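You operate a simulated robot arm through the tools that you are given. There is no shell and no other tool. Be economical: measure what you need, move in short steps, check, and stop when the job is done.

You are at the controls of a simulated two-armed robot. One attempt, no reset.

## Task
Stack the 40 mm cassette from the blue table top on top of the 50 mm cassette. Put the grey tube on the blue table top away on the island bench behind the shelves. Take the flask from the blue table top and put it on the green mat. Put the cup that says "M7" from the blue table top on the yellow job card and the cup labelled "E5" on the yellow tray. The order is free. Set down upright: flask, cup.
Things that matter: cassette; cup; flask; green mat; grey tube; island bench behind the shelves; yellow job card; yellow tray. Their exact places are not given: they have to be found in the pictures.

It is judged by the outcome, as a careful person would: the job done as asked, and still so three seconds after it is handed in. It fails if anything else is knocked over, pushed out of place, dropped, spilled or broken.

## Robot
Two 7-joint arms with two-finger parallel grippers on one trunk, on a base that drives. Base frame: it is fixed to the floor where the robot stands at the start and does not move with it; the origin is under the middle of the robot, x ahead of it, y to its left, z up. Lengths are in m, angles in rad, forces in N, time in s.
The left shoulder is at the start at [0.05, 0.161, 1.198], the right one opposite. With the tool pointing down near the work surface each hand reaches from about 0.22 to 0.68 m from the robot's upright axis, wherever it stands, measured 20 degrees to its own side. Places, roughly: flask [1.25, -0.5, 1]; green mat [-0.6, -1.9, 0.8]; grey tube (4x4x10 cm) [1.1, -0.6, 0.9]; island bench behind the shelves [0.7, 1.2, 0.9]. Payload 3.43 kg a hand.
Tool frame (each hand has its own): the origin (TCP) lies between the finger pads and is the grasp point; the fingertips stand 0.03 m ahead of it; z points along the fingers, y is the line along which they close. Largest opening 0.094 m; finger width 0.028, thickness 0.01; the body of the gripper, 0.05 by 0.096 m, starts 0.055 m behind the TCP.
Orientation is told as [roll, pitch, yaw] about the base's x, y, z axes, in that order, counted from this pose: with the fingers straight down and closing along the base's y, the tool's x points along the base's -x, its y along +y and its z along -z.

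## Interface
- The arms move only by the tool move_arm. It takes "left_targets", "right_targets" or both (then of equal length, played together; a hand with none holds still); each is a list of rows, each an object (a shift or turn left out is 0, a gripper value left out holds the last) with "offset": the shift along the tool's x, y, z in m, a list of three; "dr": the turn, a rotation vector about the tool's x, y, z in rad, a list of three; "grip": the gripper command, from -1 (fully open) to 1 (shut), values between in proportion. In form: [{"offset": [x, y, z], "dr": [wx, wy, wz], "grip": grip}, ...]. A call has 1 to 20 rows; each row is the pose to reach, as a shift and turn from the pose commanded when the call began, along the tool's axes at that moment. A row lasts 0.2 s, in which the tool goes at most 0.05 m and 0.15 rad; a call with a longer step from one row to the next is refused whole, and so is a gripper value outside its range. A pose out of reach is approached as far as the arm can. The call stops where the force on the tool passes 40 N (or 10 N more than at its start, if that is more) or the arm is blocked; 0.2 s more then pass. Each finger travels about 0.045 m/s and halts on what it meets, pressing with about 36 N; the grip force reading is that of the motor and also rises with nothing between the fingers. The clock runs only during rows and for 0.2 s after the last one: add rows that repeat a pose to give the fingers time. The reply holds the time, the measured pose of the TCP, the force on the tool along the base axes, the opening and the grip force, in the units named above and with some noise, with the torque about the TCP (base axes, N m) and any sound that the robot's microphone picked up.
- Cameras (640 x 400 px; columns grow to the right, rows downward): "scene" is now at [0.1233, -0.0244, 1.3181]; the picture's right is [-0.29, -0.96, 0.00], its down [-0.59, 0.18, -0.79] and it looks along [0.75, -0.23, -0.61] (base axes); focal length 223 px, centre (320, 200). "left" rides on the left gripper at [0.076, -0.014, -0.102] in its tool frame; the picture's right is [0.18, 0.98, 0.00], its down [-0.75, 0.14, -0.64] and it looks along [-0.63, 0.12, 0.77] (tool axes); focal length 243 px, centre (320, 200). "right" rides on the right gripper at [0.076, 0.014, -0.102] in its tool frame; the picture's right is [-0.18, 0.98, 0.00], its down [-0.75, -0.14, -0.64] and it looks along [-0.63, -0.12, 0.77] (tool axes); focal length 243 px, centre (320, 200).
- snapshot(camera): a new picture of that camera. It takes no simulated time.
- lift_body(by): slides the trunk up (or, below 0, down) by that many m; the arms and the scene camera ride with it, the base frame stays. It gives what a move gives, with no picture.
- drive_base(legs): drives the robot by 1 to 6 legs, each [ahead, left, turn to the left] in m, m and rad, along the robot's own axes; the way and the turn of a leg run together, so that a leg with both is an arc; at most 1.5 m and 3.142 rad a leg. The arms and the cameras ride along, it lands a little off, and it stops where it bumps. It gives what a move gives.
- head_to(pan, tilt): turns the head with the scene camera to pan (to the left, within 1.396 rad either way) and tilt (down, from -0.506 to 1.204), counted from straight ahead of the robot. It gives what a move gives.
- point_at(camera, pixels): for up to 12 pixels [column, row] of the newest picture of that camera ("zoom" is the newest enlarged one), the place [x, y, z] in the base frame of the surface seen there, good to about 0.002 m. It takes no simulated time.
- inspect(camera, box): a new picture of the part [left, top, right, bottom] of that camera's present view, enlarged. It takes no simulated time.
- job_done(): hands the job in; it is judged then, once.

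Work in short steps. Measure before you move; look again where a grasp or a placing could have gone wrong, and mend it. You have 110 turns and 108 pictures in all, those below and enlarged ones among them. Open the grippers and draw the arms clear of the work before you hand the job in, unless the task says otherwise.

The tools are called as name(argument=value, ...) on one line, values as JSON. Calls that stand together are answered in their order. move_arm: Moves the arms, as the interface text tells. Its arguments: {"type":"object","properties":{"left_targets":{"type":"array"},"right_targets":{"type":"array"}},"required":[]} The other tools are called the same way: lift_body (by) slides the trunk up or down; drive_base (legs) drives the base; head_to (pan, tilt) turns the head that bears the scene camera; snapshot (camera) takes a picture; point_at (camera, pixels) gives the place of the surface under pixels of a picture; inspect (camera, box) takes an enlarged picture of a part of a camera's view; job_done () hands the job in.

At the start:

```text
time_s: 0.0
left_tcp_pos: [0.3419, -0.0525, 1.1096]
left_orientation: [-0.001, 0.002, 0.0]
left_force: [-0.2, -0.6, 0.0]
left_ft_torque: [0.03, 0.0, 0.0]
left_grip_width: 0.0941
left_grasp_force: 0.0
right_tcp_pos: [0.2847, -0.2947, 1.1368]
right_orientation: [0.0, 0.0, 0.0]
right_force: [-0.7, 0.0, 0.3]
right_ft_torque: [0.04, 0.02, -0.02]
right_grip_width: 0.0942
right_grasp_force: 0.1
trunk travel left (down, up): [-0.225, 0.042]
robot x, y, heading: [-0.0021, 0.0009, 0.003]
head pan, tilt: [-0.295, 0.661]
```

scene: 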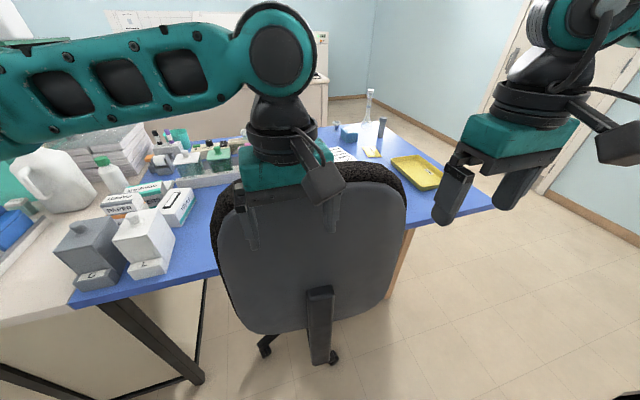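
right: 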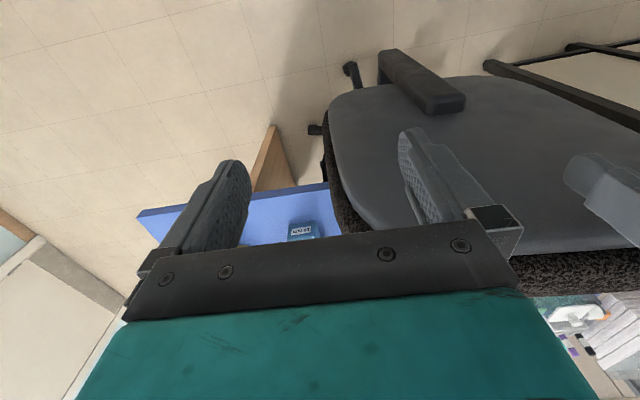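
left: 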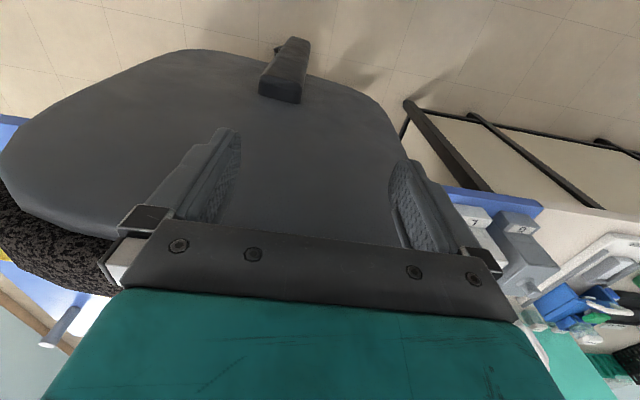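

The blue table lies ahead with a chair in front; the arms block the view. I enlarge the table part and then look around with the head.

inspect(camera="scene", box=[300, 70, 500, 220])

head_to(pan=-1.39, tilt=0.4)

snapshot(camera="scene")

head_to(pan=1.0, tilt=0.3)

snapshot(camera="scene")

```text
2.67 times, centred on (400, 145) of scene
```

zoom: 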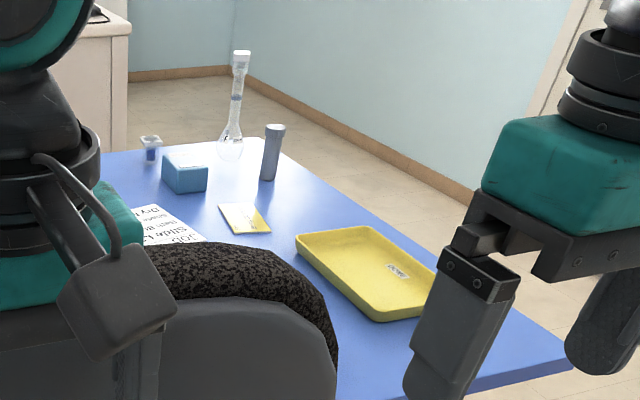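

```text
time_s: 1.3
left_tcp_pos: [0.3433, -0.0538, 1.1091]
left_orientation: [-0.001, -0.001, 0.001]
left_force: [0.2, 0.4, 0.5]
left_ft_torque: [0.0, 0.0, 0.0]
left_grip_width: 0.0939
left_grasp_force: 0.0
right_tcp_pos: [0.2867, -0.2949, 1.1382]
right_orientation: [0.001, -0.001, 0.001]
right_force: [-0.1, -0.4, -0.4]
right_ft_torque: [-0.01, 0.0, 0.01]
right_grip_width: 0.0941
right_grasp_force: 0.0
trunk travel left (down, up): [-0.225, 0.042]
robot x, y, heading: [0.0014, 0.0003, 0.001]
head pan, tilt: [-1.389, 0.4]
```

```text
103 pictures are left
```

scene: 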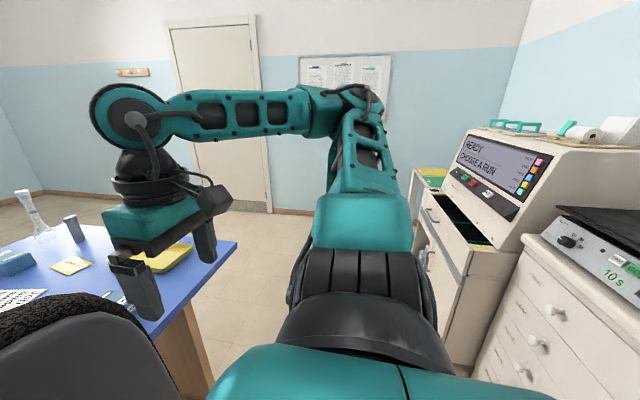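

```text
time_s: 3.5
left_tcp_pos: [0.3423, -0.0531, 1.1084]
left_orientation: [-0.001, 0.0, 0.0]
left_force: [0.1, -0.2, 0.4]
left_ft_torque: [0.0, 0.03, 0.02]
left_grip_width: 0.0938
left_grasp_force: 0.0
right_tcp_pos: [0.2854, -0.2936, 1.1388]
right_orientation: [0.0, 0.001, -0.001]
right_force: [0.7, 0.1, -0.5]
right_ft_torque: [0.03, -0.01, -0.01]
right_grip_width: 0.0938
right_grasp_force: 0.1
trunk travel left (down, up): [-0.225, 0.042]
robot x, y, heading: [0.0015, -0.0018, 0.004]
head pan, tilt: [1.0, 0.3]
```

```text
102 pictures are left
```

scene: 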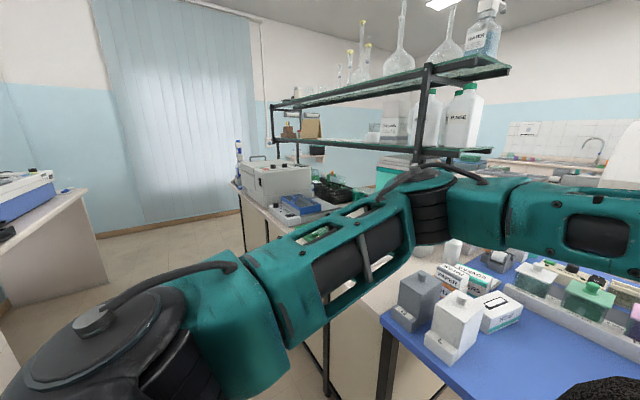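

Now look at the table with pan -0.6 and measure the geometry of the table, chair, and floor room to its right.

head_to(pan=-0.55, tilt=0.5)

snapshot(camera="scene")

```text
time_s: 5.2
left_tcp_pos: [0.3429, -0.0534, 1.1076]
left_orientation: [0.0, -0.001, -0.001]
left_force: [-0.4, -0.5, -0.6]
left_ft_torque: [-0.01, 0.0, -0.06]
left_grip_width: 0.0941
left_grasp_force: 0.0
right_tcp_pos: [0.286, -0.2938, 1.137]
right_orientation: [0.0, 0.001, -0.001]
right_force: [-1.0, -0.9, -0.2]
right_ft_torque: [0.03, 0.0, 0.0]
right_grip_width: 0.0939
right_grasp_force: 0.0
trunk travel left (down, up): [-0.225, 0.042]
robot x, y, heading: [-0.0003, 0.0007, 0.004]
head pan, tilt: [-0.55, 0.499]
```

```text
101 pictures are left
```

scene: 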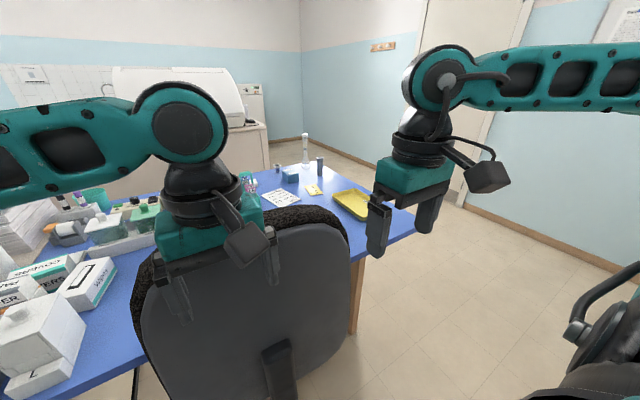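

point_at(camera="scene", pixels=[[414, 224], [352, 206], [305, 160], [320, 172], [290, 178], [315, 190], [330, 165], [365, 255], [480, 205], [340, 150], [280, 200], [345, 245]])

inspect(camera="scene", box=[240, 130, 420, 242])

```text
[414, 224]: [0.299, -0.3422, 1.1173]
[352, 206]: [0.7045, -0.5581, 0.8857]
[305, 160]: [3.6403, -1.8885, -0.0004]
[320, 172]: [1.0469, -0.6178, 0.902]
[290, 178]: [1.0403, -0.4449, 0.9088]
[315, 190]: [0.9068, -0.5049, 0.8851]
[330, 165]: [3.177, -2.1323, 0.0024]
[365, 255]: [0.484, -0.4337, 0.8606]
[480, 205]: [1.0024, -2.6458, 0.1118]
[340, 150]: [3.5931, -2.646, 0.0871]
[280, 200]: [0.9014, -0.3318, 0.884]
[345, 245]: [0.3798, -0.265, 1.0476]
```

```text
3.56 times, centred on (330, 186) of scene
```

zoom: 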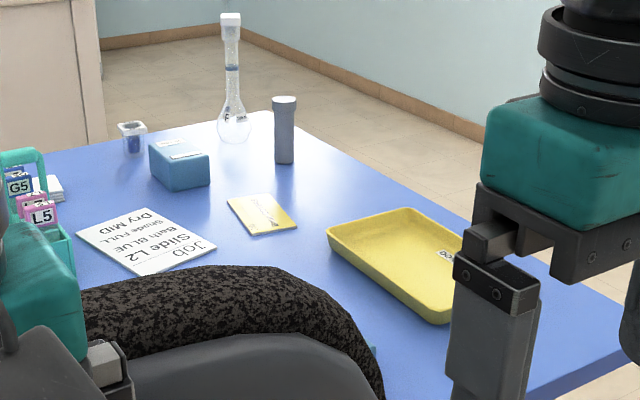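

The table spans y to about -0.7. I look right to measure the cabinet before driving sideways.

head_to(pan=-1.39, tilt=0.6)

snapshot(camera="scene")

point_at(camera="scene", pixels=[[440, 300], [470, 330], [500, 260], [230, 160], [190, 230], [200, 300], [420, 220], [600, 260], [250, 300], [430, 130], [440, 190], [160, 200]])

```text
time_s: 6.3
left_tcp_pos: [0.3427, -0.0541, 1.1076]
left_orientation: [-0.001, 0.001, 0.001]
left_force: [0.8, 0.5, -0.2]
left_ft_torque: [0.02, -0.01, 0.01]
left_grip_width: 0.0937
left_grasp_force: 0.0
right_tcp_pos: [0.2848, -0.2939, 1.1382]
right_orientation: [-0.001, -0.001, 0.0]
right_force: [-0.2, -0.4, 0.5]
right_ft_torque: [-0.02, -0.01, -0.02]
right_grip_width: 0.0941
right_grasp_force: 0.0
trunk travel left (down, up): [-0.225, 0.042]
robot x, y, heading: [0.0012, -0.0001, -0.0]
head pan, tilt: [-1.389, 0.6]
```

```text
99 pictures are left
```

scene: 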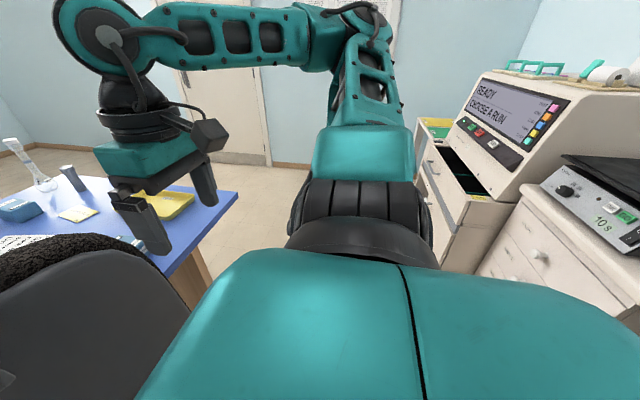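

```text
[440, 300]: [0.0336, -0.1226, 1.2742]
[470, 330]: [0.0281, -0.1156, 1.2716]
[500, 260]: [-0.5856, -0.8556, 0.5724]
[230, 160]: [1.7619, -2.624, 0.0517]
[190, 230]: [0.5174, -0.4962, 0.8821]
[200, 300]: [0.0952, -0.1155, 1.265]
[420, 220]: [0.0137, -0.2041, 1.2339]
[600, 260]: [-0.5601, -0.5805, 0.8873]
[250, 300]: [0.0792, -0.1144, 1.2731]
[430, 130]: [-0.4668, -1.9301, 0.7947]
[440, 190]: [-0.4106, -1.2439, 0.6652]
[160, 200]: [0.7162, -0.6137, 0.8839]
```

The aisle between cabinets (x<-0.41) and table (x>0.48) is free. I drive right, then ahead along the table's right side, then turn to face it.

drive_base(legs=[[0, -1.2, 0], [0.85, 0, 0]])

head_to(pan=1.0, tilt=0.65)

snapshot(camera="scene")

```text
time_s: 11.8
left_tcp_pos: [0.3496, -1.201, 1.1088]
left_orientation: [0.001, 0.001, 0.004]
left_force: [-0.4, 0.5, 0.1]
left_ft_torque: [-0.02, -0.01, 0.01]
left_grip_width: 0.0941
left_grasp_force: 0.2
right_tcp_pos: [0.292, -1.4431, 1.1386]
right_orientation: [-0.001, -0.001, 0.005]
right_force: [-0.4, 0.9, 0.5]
right_ft_torque: [0.03, 0.02, -0.02]
right_grip_width: 0.0941
right_grasp_force: 0.1
trunk travel left (down, up): [-0.225, 0.042]
robot x, y, heading: [0.0051, -1.1531, 0.001]
head pan, tilt: [-1.389, 0.6]
stopped in leg 1: the robot was blocked; the commanded pose is now the measured one
```

```text
time_s: 14.0
left_tcp_pos: [0.3491, -1.2009, 1.1085]
left_orientation: [0.0, -0.001, 0.005]
left_force: [0.0, 0.2, 0.7]
left_ft_torque: [-0.02, 0.02, 0.03]
left_grip_width: 0.0941
left_grasp_force: 0.1
right_tcp_pos: [0.2926, -1.441, 1.1384]
right_orientation: [0.001, -0.001, 0.006]
right_force: [-0.3, -0.1, 0.8]
right_ft_torque: [-0.02, -0.02, 0.03]
right_grip_width: 0.094
right_grasp_force: 0.0
trunk travel left (down, up): [-0.225, 0.042]
robot x, y, heading: [0.0082, -1.1463, 0.011]
head pan, tilt: [1.0, 0.649]
```

```text
98 pictures are left
```

scene: 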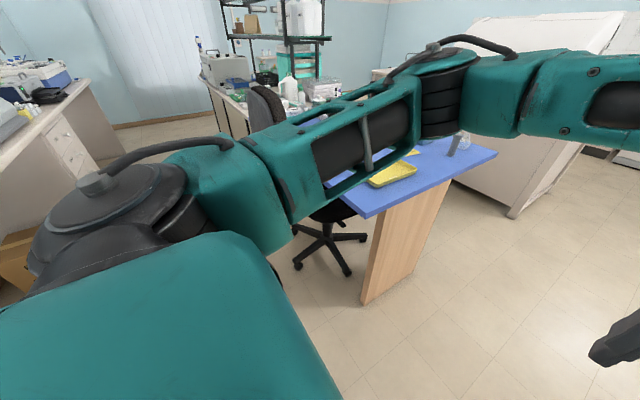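

Blocked at y≈-1.15; I look right to see what was touched.

head_to(pan=-1.39, tilt=0.8)

snapshot(camera="scene")

```text
time_s: 16.2
left_tcp_pos: [0.3482, -1.2008, 1.1089]
left_orientation: [0.0, -0.001, 0.006]
left_force: [0.6, -0.5, -0.2]
left_ft_torque: [0.03, 0.01, 0.01]
left_grip_width: 0.0941
left_grasp_force: 0.0
right_tcp_pos: [0.2908, -1.4422, 1.1385]
right_orientation: [0.001, -0.001, 0.005]
right_force: [-1.0, 1.0, 0.2]
right_ft_torque: [-0.02, 0.02, 0.01]
right_grip_width: 0.0938
right_grasp_force: 0.0
trunk travel left (down, up): [-0.225, 0.042]
robot x, y, heading: [0.0102, -1.1516, 0.002]
head pan, tilt: [-1.389, 0.799]
```

```text
97 pictures are left
```

scene: 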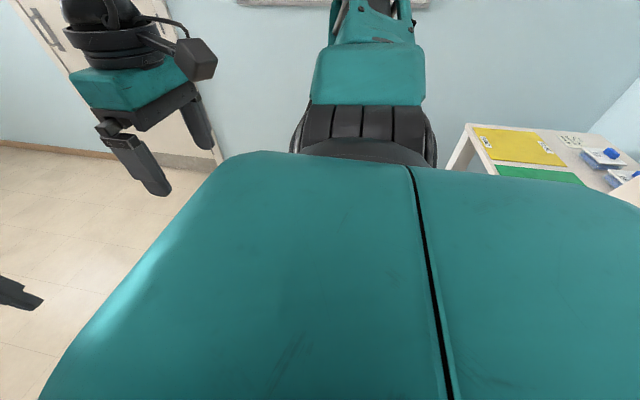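

A bench corner with green/yellow mats is close on the right (465,128). I measure it, then drive ahead.

point_at(camera="scene", pixels=[[468, 126], [535, 145], [540, 174], [600, 178], [490, 142], [520, 176], [602, 156], [450, 165], [565, 160]])

drive_base(legs=[[0.8, 0, 0], [0, 0, 1.57]])

head_to(pan=0.0, tilt=0.7)

snapshot(camera="scene")

```text
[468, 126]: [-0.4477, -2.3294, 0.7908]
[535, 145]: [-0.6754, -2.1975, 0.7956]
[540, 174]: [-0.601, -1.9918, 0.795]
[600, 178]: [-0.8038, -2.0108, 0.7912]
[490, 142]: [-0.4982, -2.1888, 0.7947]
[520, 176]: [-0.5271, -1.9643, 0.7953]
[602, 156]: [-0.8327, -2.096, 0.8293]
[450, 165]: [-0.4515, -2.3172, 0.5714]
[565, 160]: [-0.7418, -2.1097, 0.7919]
```

```text
time_s: 24.3
left_tcp_pos: [0.8554, -0.8, 1.1093]
left_orientation: [-0.002, 0.0, 1.59]
left_force: [0.0, -0.2, -0.6]
left_ft_torque: [-0.01, -0.04, 0.0]
left_grip_width: 0.094
left_grasp_force: 0.1
right_tcp_pos: [1.0958, -0.8531, 1.1373]
right_orientation: [-0.001, 0.001, 1.589]
right_force: [0.0, -0.5, 1.4]
right_ft_torque: [0.04, -0.02, 0.0]
right_grip_width: 0.094
right_grasp_force: 0.2
trunk travel left (down, up): [-0.225, 0.042]
robot x, y, heading: [0.8097, -1.1428, 1.592]
head pan, tilt: [-1.389, 0.799]
```

```text
time_s: 25.9
left_tcp_pos: [0.8558, -0.7989, 1.1091]
left_orientation: [0.001, 0.002, 1.589]
left_force: [0.5, -0.9, 0.7]
left_ft_torque: [0.01, 0.03, 0.01]
left_grip_width: 0.0943
left_grasp_force: 0.0
right_tcp_pos: [1.0982, -0.853, 1.138]
right_orientation: [-0.001, 0.0, 1.59]
right_force: [-0.8, 0.3, -0.1]
right_ft_torque: [0.03, -0.02, 0.0]
right_grip_width: 0.0939
right_grasp_force: 0.0
trunk travel left (down, up): [-0.225, 0.042]
robot x, y, heading: [0.8042, -1.1422, 1.59]
head pan, tilt: [0.0, 0.7]
```

```text
96 pictures are left
```

scene: 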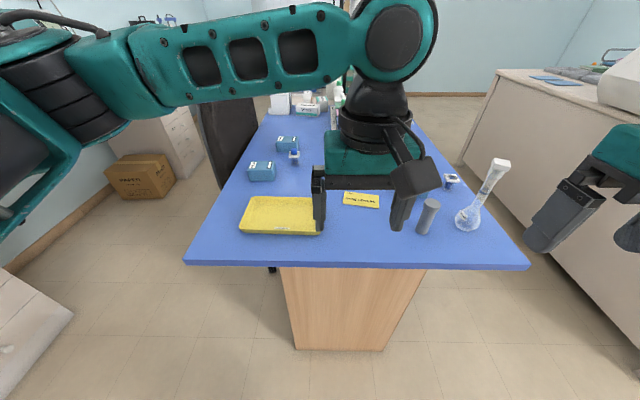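

Table well in view. I move the left hand 0.25 m left to clear the view of the objects.

move_arm(left_targets=[{"offset": [0, 0.05, 0]}, {"offset": [0, 0.1, 0]}, {"offset": [0, 0.15, 0]}, {"offset": [0, 0.2, 0]}, {"offset": [0, 0.25, 0]}, {"offset": [0, 0.3, 0]}])

snapshot(camera="scene")

inspect(camera="scene", box=[225, 120, 405, 240])

```text
time_s: 27.3
left_tcp_pos: [0.5547, -0.8054, 1.1101]
left_orientation: [-0.001, 0.001, 1.589]
left_force: [0.2, 0.2, -0.6]
left_ft_torque: [-0.01, -0.01, -0.02]
left_grip_width: 0.0939
left_grasp_force: 0.1
right_tcp_pos: [1.0964, -0.8539, 1.1395]
right_orientation: [-0.001, -0.002, 1.59]
right_force: [0.2, 0.0, -1.0]
right_ft_torque: [0.01, -0.02, 0.04]
right_grip_width: 0.094
right_grasp_force: 0.0
trunk travel left (down, up): [-0.225, 0.042]
robot x, y, heading: [0.8066, -1.1427, 1.59]
head pan, tilt: [0.0, 0.7]
```

```text
95 pictures are left
```

scene: 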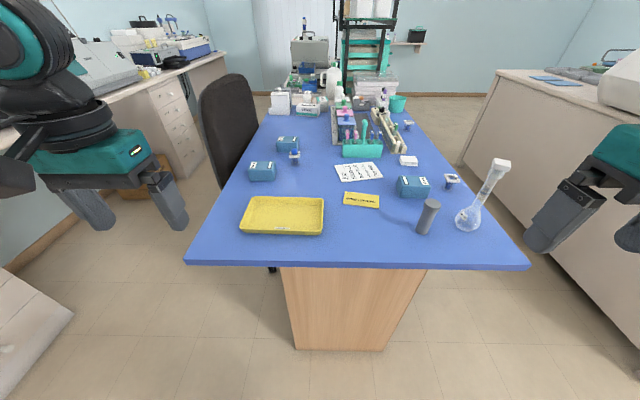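

```text
3.33 times, centred on (315, 180) of scene
```

zoom: 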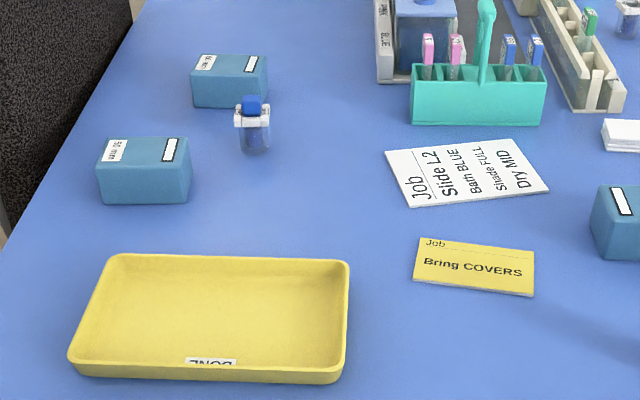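

Three blue cassettes and several small cups; I enlarge them to read the labels.

inspect(camera="scene", box=[240, 125, 310, 190])

inspect(camera="scene", box=[390, 145, 520, 240])

inspect(camera="scene", box=[380, 95, 430, 145])

```text
6.15 times, centred on (275, 158) of scene
```

zoom: 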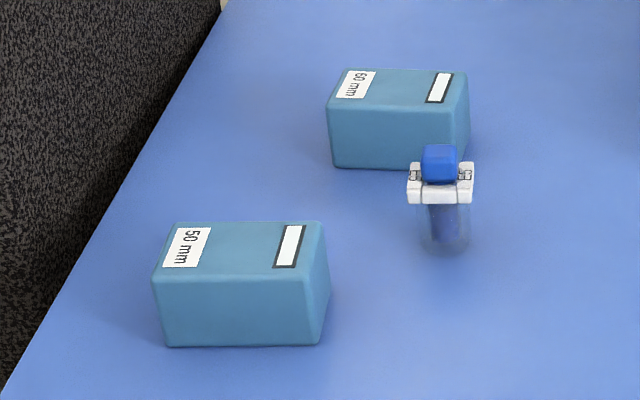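

```text
4.21 times, centred on (455, 192) of scene
```

zoom: 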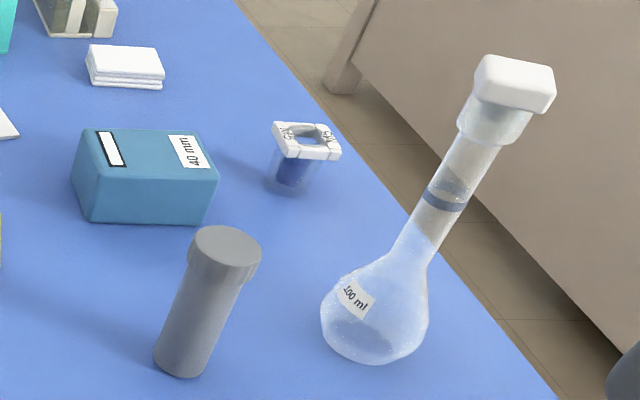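

```text
8.00 times, centred on (405, 120) of scene
```

zoom: 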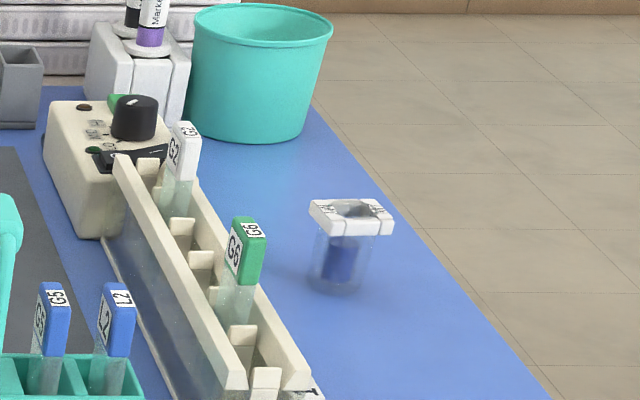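

Cassette labels: near left "50 mm", far left "60 mm", right "40 mm". I measure object positions.

snapshot(camera="scene")

point_at(camera="scene", pixels=[[262, 164], [255, 176], [397, 181], [428, 182], [414, 191], [452, 177], [408, 121], [295, 152], [430, 203], [501, 163], [466, 222], [360, 200]])

point_at(camera="scene", pixels=[[423, 233], [188, 263], [528, 267], [251, 198], [324, 200], [241, 234], [323, 234], [283, 215], [404, 268], [401, 176], [431, 180], [415, 186]])

```text
90 pictures are left
```

scene: 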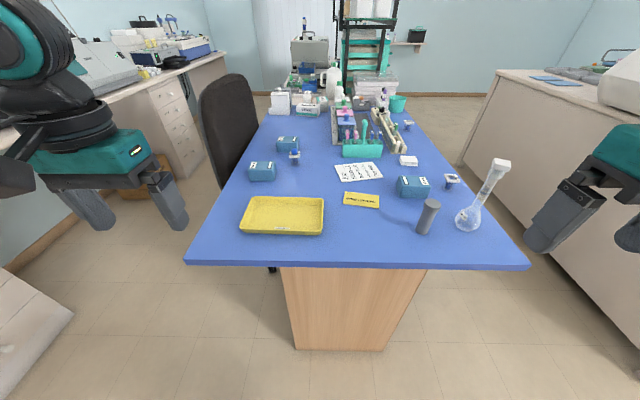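

```text
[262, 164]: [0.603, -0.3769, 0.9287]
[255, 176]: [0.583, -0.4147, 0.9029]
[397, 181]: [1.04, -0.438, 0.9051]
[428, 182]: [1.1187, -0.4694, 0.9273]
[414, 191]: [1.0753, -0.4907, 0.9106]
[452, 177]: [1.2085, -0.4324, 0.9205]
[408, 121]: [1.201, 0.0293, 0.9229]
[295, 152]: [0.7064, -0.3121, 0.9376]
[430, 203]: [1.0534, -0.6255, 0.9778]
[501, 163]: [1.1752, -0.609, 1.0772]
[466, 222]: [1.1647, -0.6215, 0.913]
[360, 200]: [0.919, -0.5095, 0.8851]
```

```text
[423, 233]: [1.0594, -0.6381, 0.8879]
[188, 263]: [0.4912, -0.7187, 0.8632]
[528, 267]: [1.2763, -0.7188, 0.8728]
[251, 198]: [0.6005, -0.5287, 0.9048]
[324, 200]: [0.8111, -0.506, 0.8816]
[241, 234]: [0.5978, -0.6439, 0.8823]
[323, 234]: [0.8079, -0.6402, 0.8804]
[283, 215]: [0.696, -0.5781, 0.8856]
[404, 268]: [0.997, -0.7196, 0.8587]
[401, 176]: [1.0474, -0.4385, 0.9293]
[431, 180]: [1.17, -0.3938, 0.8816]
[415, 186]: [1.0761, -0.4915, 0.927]
```

I check the clearance between my base and the table by looking down.

head_to(pan=0.0, tilt=1.2)

snapshot(camera="scene")

```text
time_s: 28.2
left_tcp_pos: [0.5547, -0.806, 1.1114]
left_orientation: [-0.001, 0.0, 1.59]
left_force: [-0.1, 0.3, -0.9]
left_ft_torque: [0.0, 0.0, 0.0]
left_grip_width: 0.094
left_grasp_force: 0.1
right_tcp_pos: [1.0968, -0.8538, 1.1387]
right_orientation: [0.0, -0.001, 1.59]
right_force: [0.1, 1.2, 0.3]
right_ft_torque: [-0.03, 0.01, 0.0]
right_grip_width: 0.0939
right_grasp_force: 0.0
trunk travel left (down, up): [-0.225, 0.042]
robot x, y, heading: [0.8081, -1.1431, 1.592]
head pan, tilt: [0.0, 1.201]
```

```text
89 pictures are left
```

scene: 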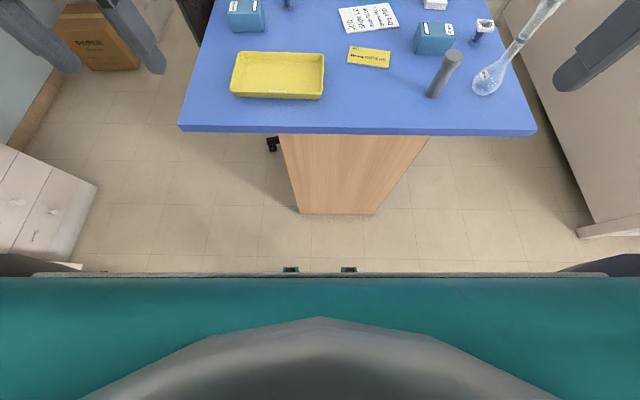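

point_at(camera="scene", pixels=[[320, 278], [40, 278], [600, 278], [340, 213], [300, 213], [290, 270], [20, 262], [620, 262], [585, 230], [320, 140], [580, 215], [90, 190]])

```text
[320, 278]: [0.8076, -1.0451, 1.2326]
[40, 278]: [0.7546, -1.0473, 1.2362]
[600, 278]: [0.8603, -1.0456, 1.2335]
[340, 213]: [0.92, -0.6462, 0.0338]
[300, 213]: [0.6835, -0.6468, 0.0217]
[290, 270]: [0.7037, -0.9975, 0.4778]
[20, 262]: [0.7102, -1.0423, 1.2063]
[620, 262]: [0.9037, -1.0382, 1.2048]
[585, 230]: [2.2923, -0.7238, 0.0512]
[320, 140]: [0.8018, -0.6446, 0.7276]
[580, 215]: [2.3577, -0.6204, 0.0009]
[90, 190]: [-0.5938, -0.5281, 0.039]
```

Room is sufficient. I shift right 0.2 m and ahead 0.2 m to bring the near objects within reach, then view with the right hand's camera.

drive_base(legs=[[0, -0.2, 0], [0.2, 0, 0]])

snapshot(camera="right")

snapshot(camera="left")

```text
time_s: 31.0
left_tcp_pos: [0.7523, -0.6292, 1.1111]
left_orientation: [0.002, 0.0, 1.589]
left_force: [-0.7, -1.2, 0.5]
left_ft_torque: [0.01, -0.01, 0.01]
left_grip_width: 0.0941
left_grasp_force: 0.0
right_tcp_pos: [1.2937, -0.6799, 1.1389]
right_orientation: [-0.002, -0.002, 1.586]
right_force: [-0.1, -0.3, 0.6]
right_ft_torque: [0.02, -0.01, 0.01]
right_grip_width: 0.0938
right_grasp_force: 0.2
trunk travel left (down, up): [-0.225, 0.042]
robot x, y, heading: [1.0018, -0.9705, 1.586]
head pan, tilt: [0.0, 1.201]
stopped in leg 2: the robot was blocked; the commanded pose is now the measured one
```

```text
88 pictures are left
```

right: 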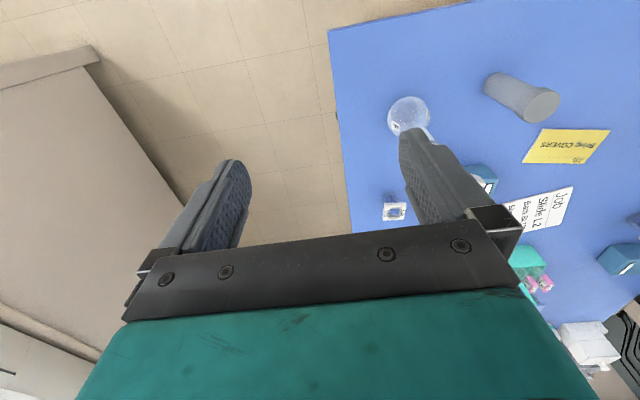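

```text
87 pictures are left
```

left: 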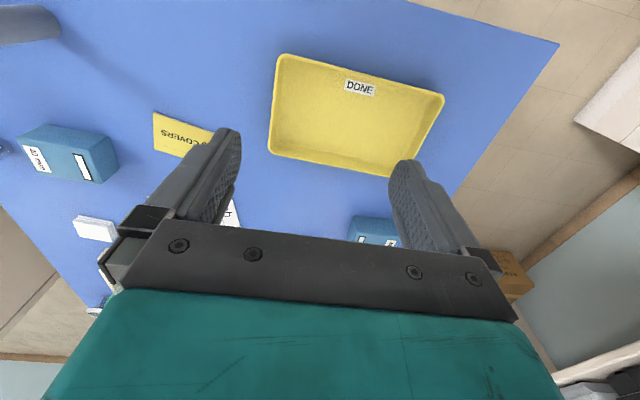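

Base stands at (1.00,-0.97). I zoom on the cup at (394,211) in the right view to read its label.

inspect(camera="right", box=[370, 190, 420, 230])

head_to(pan=0.1, tilt=0.75)

snapshot(camera="scene")

```text
10.00 times, centred on (395, 210) of right
```

zoom: 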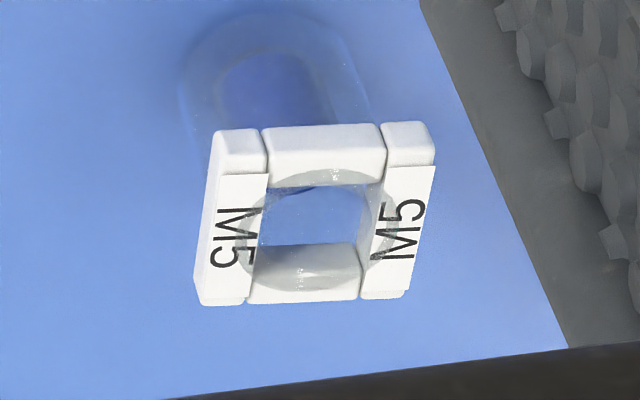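

```text
time_s: 31.9
left_tcp_pos: [0.7541, -0.6289, 1.1105]
left_orientation: [-0.001, 0.001, 1.588]
left_force: [-1.0, 0.3, 1.1]
left_ft_torque: [-0.01, 0.0, 0.0]
left_grip_width: 0.0941
left_grasp_force: 0.1
right_tcp_pos: [1.2939, -0.6781, 1.1393]
right_orientation: [0.0, 0.0, 1.587]
right_force: [0.2, -0.1, -0.1]
right_ft_torque: [0.0, -0.03, 0.01]
right_grip_width: 0.094
right_grasp_force: 0.0
trunk travel left (down, up): [-0.225, 0.042]
robot x, y, heading: [1.0037, -0.964, 1.59]
head pan, tilt: [0.099, 0.75]
```

```text
85 pictures are left
```

scene: 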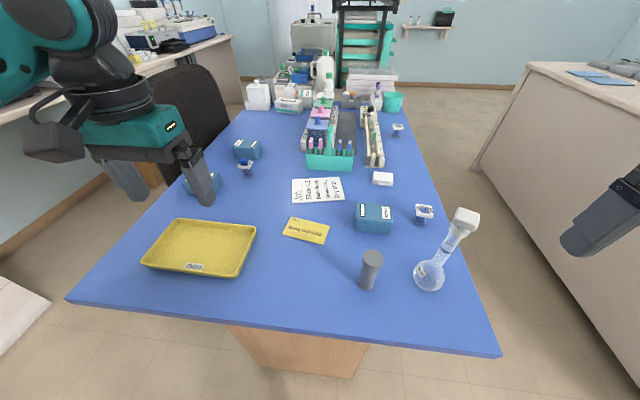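

That cup is "M5" (decoy). I zoom on the other two cups at (246,166) and (397,130).

inspect(camera="scene", box=[231, 154, 261, 178])

inspect(camera="scene", box=[384, 120, 412, 142])

inspect(camera="scene", box=[220, 60, 430, 190])

```text
16.00 times, centred on (246, 166) of scene
```

zoom: 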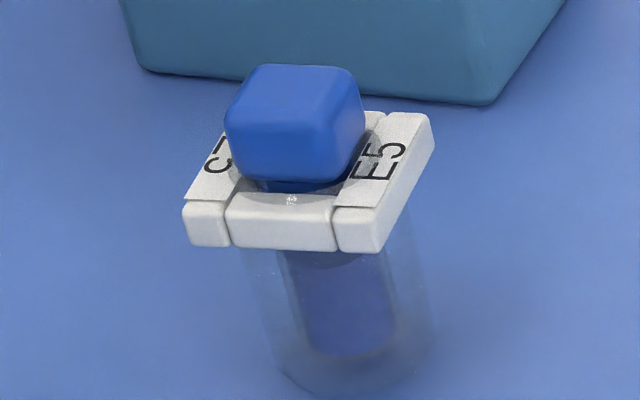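

```text
16.00 times, centred on (398, 131) of scene
```

zoom: 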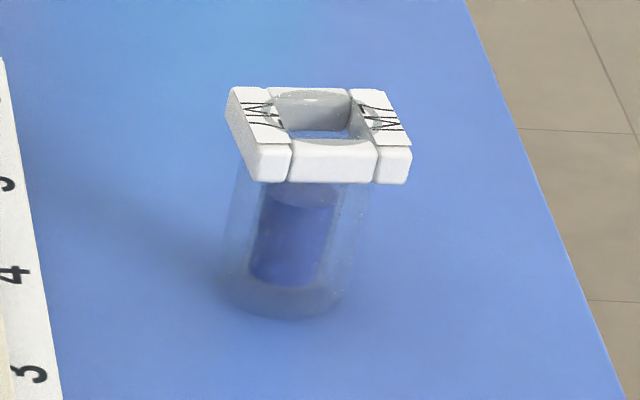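

```text
3.05 times, centred on (325, 125) of scene
```

zoom: 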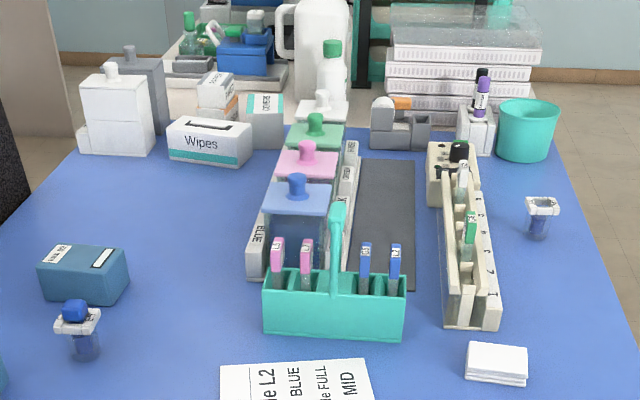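

E5 is the stoppered cup at (0.706,-0.31); the far one reads "M…" and I'll confirm it later. I measure the 40 mm cassette's top corners and the card/aisle in the latest scene view.

inspect(camera="scene", box=[340, 190, 480, 300])

point_at(camera="scene", pixels=[[465, 212], [458, 228], [500, 200], [540, 230], [472, 168], [289, 218], [329, 224], [282, 236], [323, 244], [375, 252], [422, 208]])

```text
3.64 times, centred on (410, 245) of scene
```

zoom: 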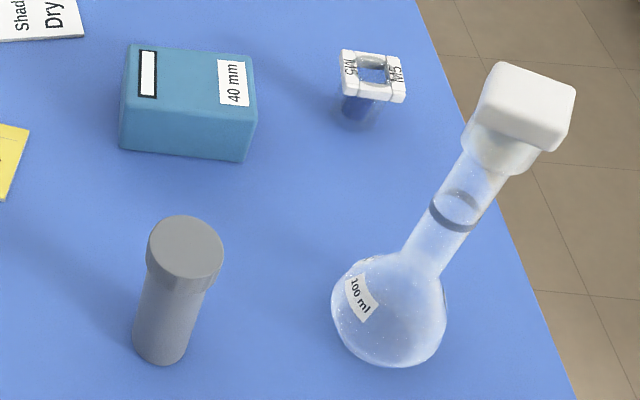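

```text
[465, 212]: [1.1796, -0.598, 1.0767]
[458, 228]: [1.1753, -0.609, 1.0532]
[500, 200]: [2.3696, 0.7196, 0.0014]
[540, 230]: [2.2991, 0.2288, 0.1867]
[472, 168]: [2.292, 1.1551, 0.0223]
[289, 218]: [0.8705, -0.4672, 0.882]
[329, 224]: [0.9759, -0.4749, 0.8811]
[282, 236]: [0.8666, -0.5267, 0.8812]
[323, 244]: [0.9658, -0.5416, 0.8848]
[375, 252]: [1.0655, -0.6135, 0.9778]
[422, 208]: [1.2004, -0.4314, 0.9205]
```

Aisle right of the table is 1 m wide. I measure the top corners of the 40 mm cassette and the flask neck in the zoom.

point_at(camera="zoom", pixels=[[142, 50], [252, 60], [246, 104], [128, 95], [190, 75], [243, 155], [122, 145], [345, 55], [402, 65], [402, 98], [342, 92], [375, 57]])

point_at(camera="zoom", pixels=[[440, 232], [470, 200], [490, 175], [410, 255], [390, 320], [495, 75], [560, 92], [175, 235], [152, 265], [215, 265], [140, 340], [190, 350]])

```text
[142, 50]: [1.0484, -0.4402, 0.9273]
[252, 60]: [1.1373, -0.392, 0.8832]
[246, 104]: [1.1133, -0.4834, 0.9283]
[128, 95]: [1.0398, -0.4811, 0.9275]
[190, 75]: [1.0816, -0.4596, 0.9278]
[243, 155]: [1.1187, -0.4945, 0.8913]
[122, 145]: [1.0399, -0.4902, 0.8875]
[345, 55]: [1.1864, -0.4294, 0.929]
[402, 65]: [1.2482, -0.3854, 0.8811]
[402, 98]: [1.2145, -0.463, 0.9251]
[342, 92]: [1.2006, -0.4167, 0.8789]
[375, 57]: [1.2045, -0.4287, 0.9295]
```

```text
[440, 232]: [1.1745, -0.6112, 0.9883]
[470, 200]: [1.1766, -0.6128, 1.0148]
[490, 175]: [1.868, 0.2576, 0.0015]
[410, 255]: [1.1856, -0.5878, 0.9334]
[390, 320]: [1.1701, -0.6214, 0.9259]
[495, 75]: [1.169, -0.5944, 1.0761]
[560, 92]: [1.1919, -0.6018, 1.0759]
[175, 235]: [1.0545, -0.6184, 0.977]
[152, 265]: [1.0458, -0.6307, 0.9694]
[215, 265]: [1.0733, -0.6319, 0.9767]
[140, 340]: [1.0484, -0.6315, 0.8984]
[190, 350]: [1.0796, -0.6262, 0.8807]
```

40 mm cassette: centre (1.08,-0.464), top z 0.9275, about 85×54 mm. I lift the right hand, move it over the cassette and turn it a quarter so it closes across the short side.

move_arm(right_targets=[{"offset": [0, 0, -0.04], "dr": [0, 0, 0.14]}, {"offset": [-0.045, 0, -0.04], "dr": [0, 0, 0.28]}, {"offset": [-0.09, 0, -0.04], "dr": [0, 0, 0.42]}, {"offset": [-0.135, 0, -0.04], "dr": [0, 0, 0.56]}, {"offset": [-0.175, 0, -0.04], "dr": [0, 0, 0.7]}, {"offset": [-0.214, 0.02, -0.04], "dr": [0, 0, 0.84]}, {"offset": [-0.214, 0.06, -0.04], "dr": [0, 0, 0.98]}, {"offset": [-0.214, 0.1, -0.04], "dr": [0, 0, 1.12]}, {"offset": [-0.214, 0.14, -0.04], "dr": [0, 0, 1.26]}, {"offset": [-0.214, 0.18, -0.04], "dr": [0, 0, 1.4]}, {"offset": [-0.214, 0.21, -0.04], "dr": [0, 0, 1.54]}, {"offset": [-0.214, 0.214, -0.04], "dr": [0, 0, 1.63]}])

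snapshot(camera="right")

snapshot(camera="scene")

```text
time_s: 34.5
left_tcp_pos: [0.753, -0.6289, 1.1092]
left_orientation: [0.0, 0.002, 1.589]
left_force: [-0.3, -0.3, 0.1]
left_ft_torque: [-0.01, 0.04, -0.03]
left_grip_width: 0.0939
left_grasp_force: 0.0
right_tcp_pos: [1.1335, -0.507, 1.1639]
right_orientation: [0.002, 0.002, -0.018]
right_force: [-0.8, 0.5, 0.5]
right_ft_torque: [-0.04, -0.01, -0.01]
right_grip_width: 0.094
right_grasp_force: 0.0
right hand out of reach, approached as far as the arm can: row 9, 10, 11, 12
trunk travel left (down, up): [-0.225, 0.042]
robot x, y, heading: [1.004, -0.969, 1.588]
head pan, tilt: [0.099, 0.75]
```

```text
80 pictures are left
```

right: 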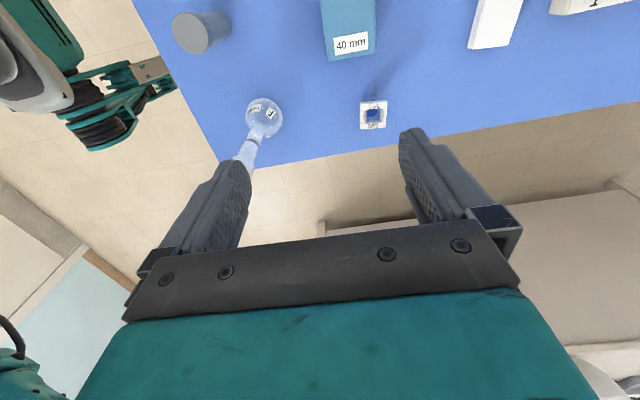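

```text
79 pictures are left
```

scene: 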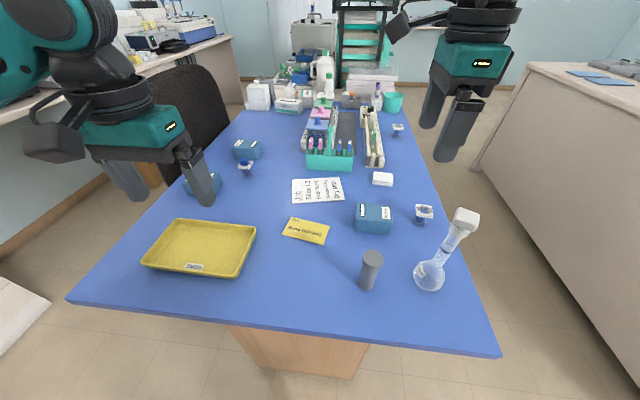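

The turned right hand can't reach across to x 1.08 from here, so I shift the base left 0.17 m to put the cassette on the right arm's own side.

drive_base(legs=[[-0.02, 0.17, 0]])

```text
time_s: 36.0
left_tcp_pos: [0.5832, -0.6514, 1.1087]
left_orientation: [-0.002, 0.001, 1.588]
left_force: [-1.3, -0.2, 0.3]
left_ft_torque: [-0.04, -0.02, -0.01]
left_grip_width: 0.0941
left_grasp_force: 0.0
right_tcp_pos: [0.9644, -0.5299, 1.1665]
right_orientation: [0.004, 0.0, -0.014]
right_force: [0.4, 0.1, 0.7]
right_ft_torque: [-0.01, -0.04, 0.02]
right_grip_width: 0.094
right_grasp_force: 0.0
trunk travel left (down, up): [-0.225, 0.042]
robot x, y, heading: [0.8351, -0.9882, 1.593]
head pan, tilt: [0.099, 0.75]
```

Now I shift the right hand over the cassette centre (1.08,-0.464) and down to z≈1.0.

move_arm(right_targets=[{"offset": [-0.04, 0.03, 0.0]}, {"offset": [-0.08, 0.05, 0.0]}, {"offset": [-0.116, 0.066, 0.02], "dr": [0, 0, 0.03]}, {"offset": [-0.116, 0.066, 0.06], "dr": [0, 0, 0.03]}, {"offset": [-0.116, 0.066, 0.1], "dr": [0, 0, 0.03]}, {"offset": [-0.116, 0.066, 0.13], "dr": [0, 0, 0.03]}])

snapshot(camera="right")

```text
time_s: 37.4
left_tcp_pos: [0.5839, -0.6516, 1.1096]
left_orientation: [0.001, 0.001, 1.588]
left_force: [-0.1, -0.1, 0.3]
left_ft_torque: [-0.01, -0.01, 0.01]
left_grip_width: 0.094
left_grasp_force: 0.1
right_tcp_pos: [1.081, -0.4663, 1.0354]
right_orientation: [0.001, -0.001, -0.045]
right_force: [0.0, -1.3, -0.1]
right_ft_torque: [-0.01, -0.03, 0.07]
right_grip_width: 0.094
right_grasp_force: 0.1
trunk travel left (down, up): [-0.225, 0.042]
robot x, y, heading: [0.8329, -0.9958, 1.587]
head pan, tilt: [0.099, 0.75]
```

```text
78 pictures are left
```

right: 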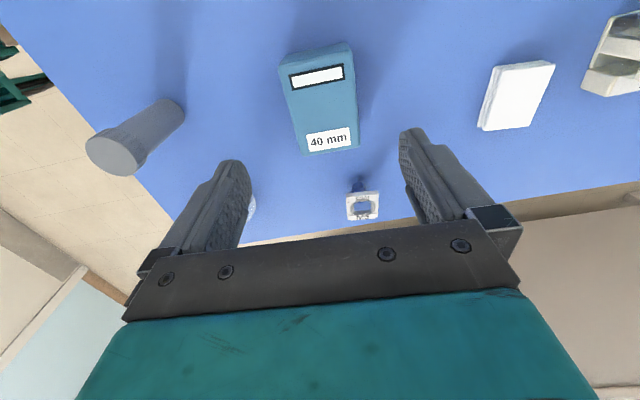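

The cassette sits between the fingers in view; I measure its top from this camera to refine.

point_at(camera="right", pixels=[[284, 64], [350, 46], [355, 145], [308, 150], [286, 85], [352, 75], [303, 135], [354, 125]])

```text
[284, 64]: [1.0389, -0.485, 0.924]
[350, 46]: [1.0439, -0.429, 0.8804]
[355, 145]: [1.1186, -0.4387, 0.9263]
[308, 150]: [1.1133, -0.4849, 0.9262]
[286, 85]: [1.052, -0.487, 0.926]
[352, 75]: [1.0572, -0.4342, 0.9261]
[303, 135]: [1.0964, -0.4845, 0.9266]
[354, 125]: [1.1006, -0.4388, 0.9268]
```

Centre y≈-0.462. I lower to z≈0.918 and close.

move_arm(right_targets=[{"offset": [0, 0.004, 0.04]}, {"offset": [0, 0.004, 0.08]}, {"offset": [0, 0.004, 0.105]}, {"offset": [0, 0.004, 0.117]}, {"offset": [0, 0.004, 0.117], "grip": 1}, {"offset": [0, 0.004, 0.117], "grip": 1}, {"offset": [0, 0.004, 0.117], "grip": 1}, {"offset": [0, 0.004, 0.117], "grip": 1}, {"offset": [0, 0.004, 0.117], "grip": 1}])

snapshot(camera="right")

```text
time_s: 39.4
left_tcp_pos: [0.5837, -0.651, 1.1105]
left_orientation: [-0.001, 0.002, 1.589]
left_force: [-1.0, 0.6, -0.2]
left_ft_torque: [0.03, 0.01, 0.03]
left_grip_width: 0.0939
left_grasp_force: 0.0
right_tcp_pos: [1.0916, -0.4774, 0.9321]
right_orientation: [0.003, 0.002, -0.044]
right_force: [-0.1, 0.1, 0.1]
right_ft_torque: [0.08, 0.05, -0.02]
right_grip_width: 0.0598
right_grasp_force: 35.8
right hand out of reach, approached as far as the arm can: row 2, 3, 4, 5, 6, 7, 8, 9
trunk travel left (down, up): [-0.225, 0.042]
robot x, y, heading: [0.8341, -0.9858, 1.59]
head pan, tilt: [0.099, 0.75]
```

```text
77 pictures are left
```

right: 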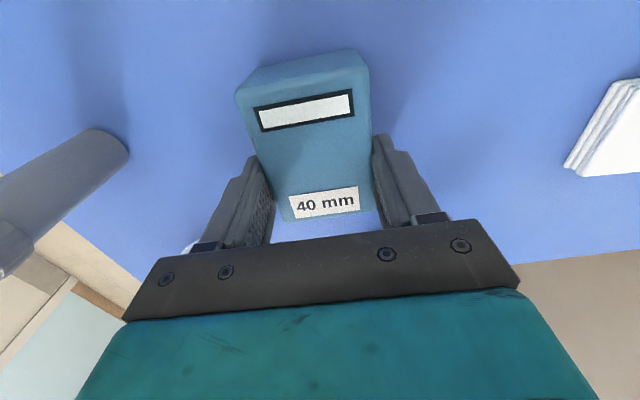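

Gripped near the cassette's end, though reach was limited. I lift a little and check the grip.

move_arm(right_targets=[{"offset": [0, 0, -0.02]}, {"offset": [0.0, 0, -0.05]}, {"offset": [0.01, 0, -0.08]}])

snapshot(camera="right")

snapshot(camera="scene")

```text
time_s: 40.2
left_tcp_pos: [0.5837, -0.6516, 1.1104]
left_orientation: [0.0, 0.0, 1.587]
left_force: [-0.2, -0.9, 0.3]
left_ft_torque: [0.01, 0.01, -0.02]
left_grip_width: 0.0942
left_grasp_force: 0.1
right_tcp_pos: [1.0805, -0.4793, 1.012]
right_orientation: [0.001, 0.002, -0.043]
right_force: [0.0, 0.3, -2.1]
right_ft_torque: [0.03, -0.04, -0.02]
right_grip_width: 0.0595
right_grasp_force: 35.8
trunk travel left (down, up): [-0.225, 0.042]
robot x, y, heading: [0.8392, -0.9895, 1.587]
head pan, tilt: [0.099, 0.75]
```

```text
76 pictures are left
```

right: 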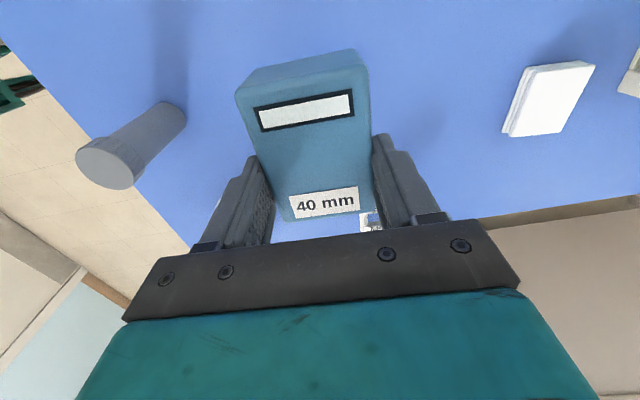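

```text
75 pictures are left
```

scene: 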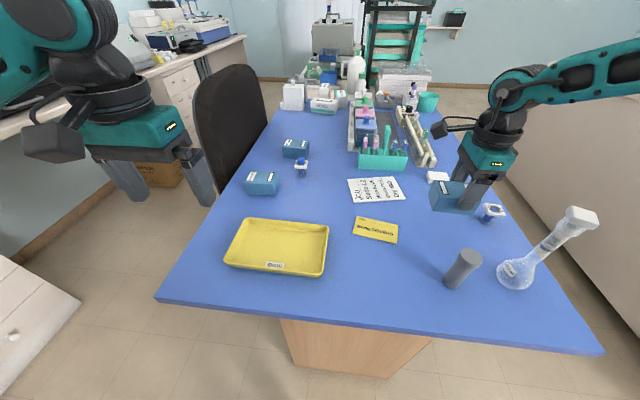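

Cassette is held level. I measure the 50 mm cassette's pose with an enlarged view.

inspect(camera="scene", box=[230, 130, 330, 205])

```text
5.33 times, centred on (280, 168) of scene
```

zoom: 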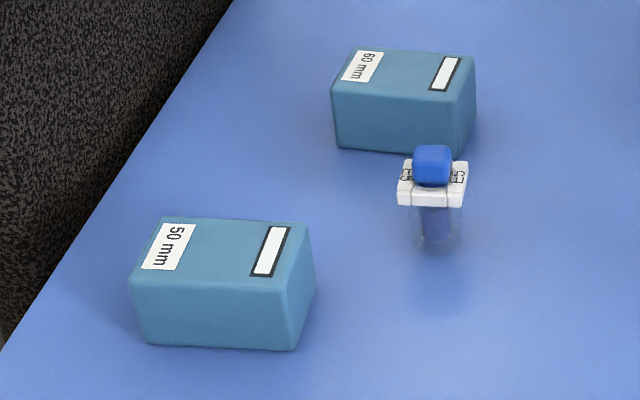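

point_at(camera="zoom", pixels=[[166, 222], [304, 228], [284, 285], [134, 275], [218, 250], [312, 280], [145, 340], [294, 346], [404, 200], [462, 202], [413, 165], [432, 175]])

```text
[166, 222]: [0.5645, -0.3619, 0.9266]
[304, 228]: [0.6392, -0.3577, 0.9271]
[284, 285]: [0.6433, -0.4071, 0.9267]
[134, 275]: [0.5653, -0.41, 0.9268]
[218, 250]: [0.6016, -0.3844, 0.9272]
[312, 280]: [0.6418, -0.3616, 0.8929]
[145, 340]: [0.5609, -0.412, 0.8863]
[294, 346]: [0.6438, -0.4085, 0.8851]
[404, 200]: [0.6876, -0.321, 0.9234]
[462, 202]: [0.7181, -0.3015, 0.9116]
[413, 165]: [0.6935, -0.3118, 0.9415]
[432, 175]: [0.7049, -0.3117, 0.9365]
```

50 mm cassette: centre (0.602,-0.3845), top 0.927, yaw ≈0.04. The turned hand can't reach it from this side, so I'll place it from the table's front-left corner, facing diagonally. First I raise both hands.

move_arm(right_targets=[{"offset": [0, 0, -0.04]}, {"offset": [0.02, -0.03, -0.08]}, {"offset": [0.03, -0.06, -0.1]}], left_targets=[{"offset": [0, 0, -0.04]}, {"offset": [0, 0, -0.08]}, {"offset": [0, 0, -0.08]}])

drive_base(legs=[[-0.35, 0, 0], [0, 0, -0.84], [-0.41, 0.573, 0]])

snapshot(camera="scene")

```text
refused: row 2 steps farther than a row can; nothing moved
```

```text
time_s: 48.1
left_tcp_pos: [0.2204, -0.7796, 1.1102]
left_orientation: [0.0, -0.001, 0.765]
left_force: [-0.6, 0.5, -0.9]
left_ft_torque: [0.0, -0.03, -0.02]
left_grip_width: 0.0941
left_grasp_force: 0.0
right_tcp_pos: [0.6847, -1.0254, 1.0113]
right_orientation: [0.002, 0.001, -0.867]
right_force: [-0.2, -0.2, -1.8]
right_ft_torque: [0.01, -0.05, -0.01]
right_grip_width: 0.0594
right_grasp_force: 36.0
trunk travel left (down, up): [-0.225, 0.042]
robot x, y, heading: [0.1408, -1.1945, 0.762]
head pan, tilt: [0.099, 0.75]
```

```text
73 pictures are left
```

scene: 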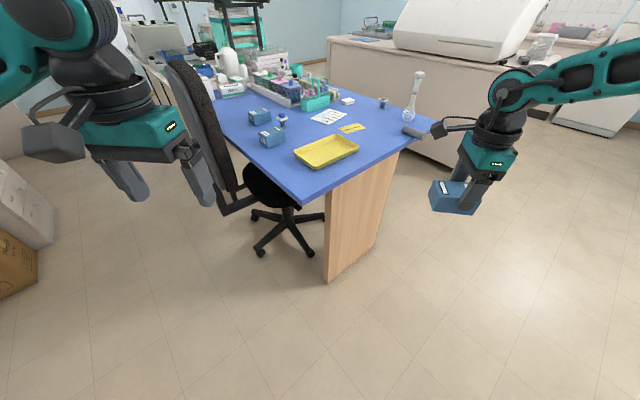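

The raise was refused yet the base drove; the tube at (410,132) may have been touched. I zoom in.

inspect(camera="scene", box=[340, 60, 460, 150])

```text
4.44 times, centred on (400, 105) of scene
```

zoom: 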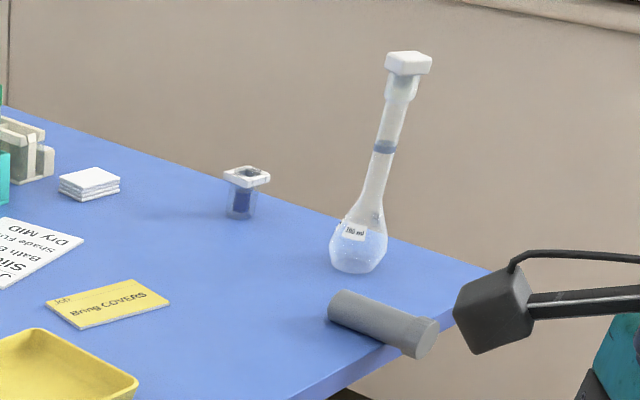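

The tube was tipped over by the held cassette but still lies on the table (zoom (380,325)); it's to be picked up anyway. I now raise both hands properly and continue to the stacking spot.

move_arm(right_targets=[{"offset": [0, 0, -0.04]}, {"offset": [0, 0, -0.08]}, {"offset": [0, 0, -0.12]}], left_targets=[{"offset": [0, 0, -0.04]}, {"offset": [0, 0, -0.08]}, {"offset": [0, 0, -0.08]}])

```text
time_s: 48.9
left_tcp_pos: [0.2202, -0.7779, 1.191]
left_orientation: [0.001, 0.002, 0.763]
left_force: [-0.7, 1.0, 0.4]
left_ft_torque: [0.05, -0.01, 0.02]
left_grip_width: 0.0938
left_grasp_force: 0.0
right_tcp_pos: [0.6848, -1.0254, 1.1316]
right_orientation: [0.0, 0.0, -0.867]
right_force: [0.3, -0.5, -1.4]
right_ft_torque: [-0.03, 0.0, -0.01]
right_grip_width: 0.0594
right_grasp_force: 35.7
trunk travel left (down, up): [-0.225, 0.042]
robot x, y, heading: [0.1428, -1.1947, 0.763]
head pan, tilt: [0.099, 0.75]
```

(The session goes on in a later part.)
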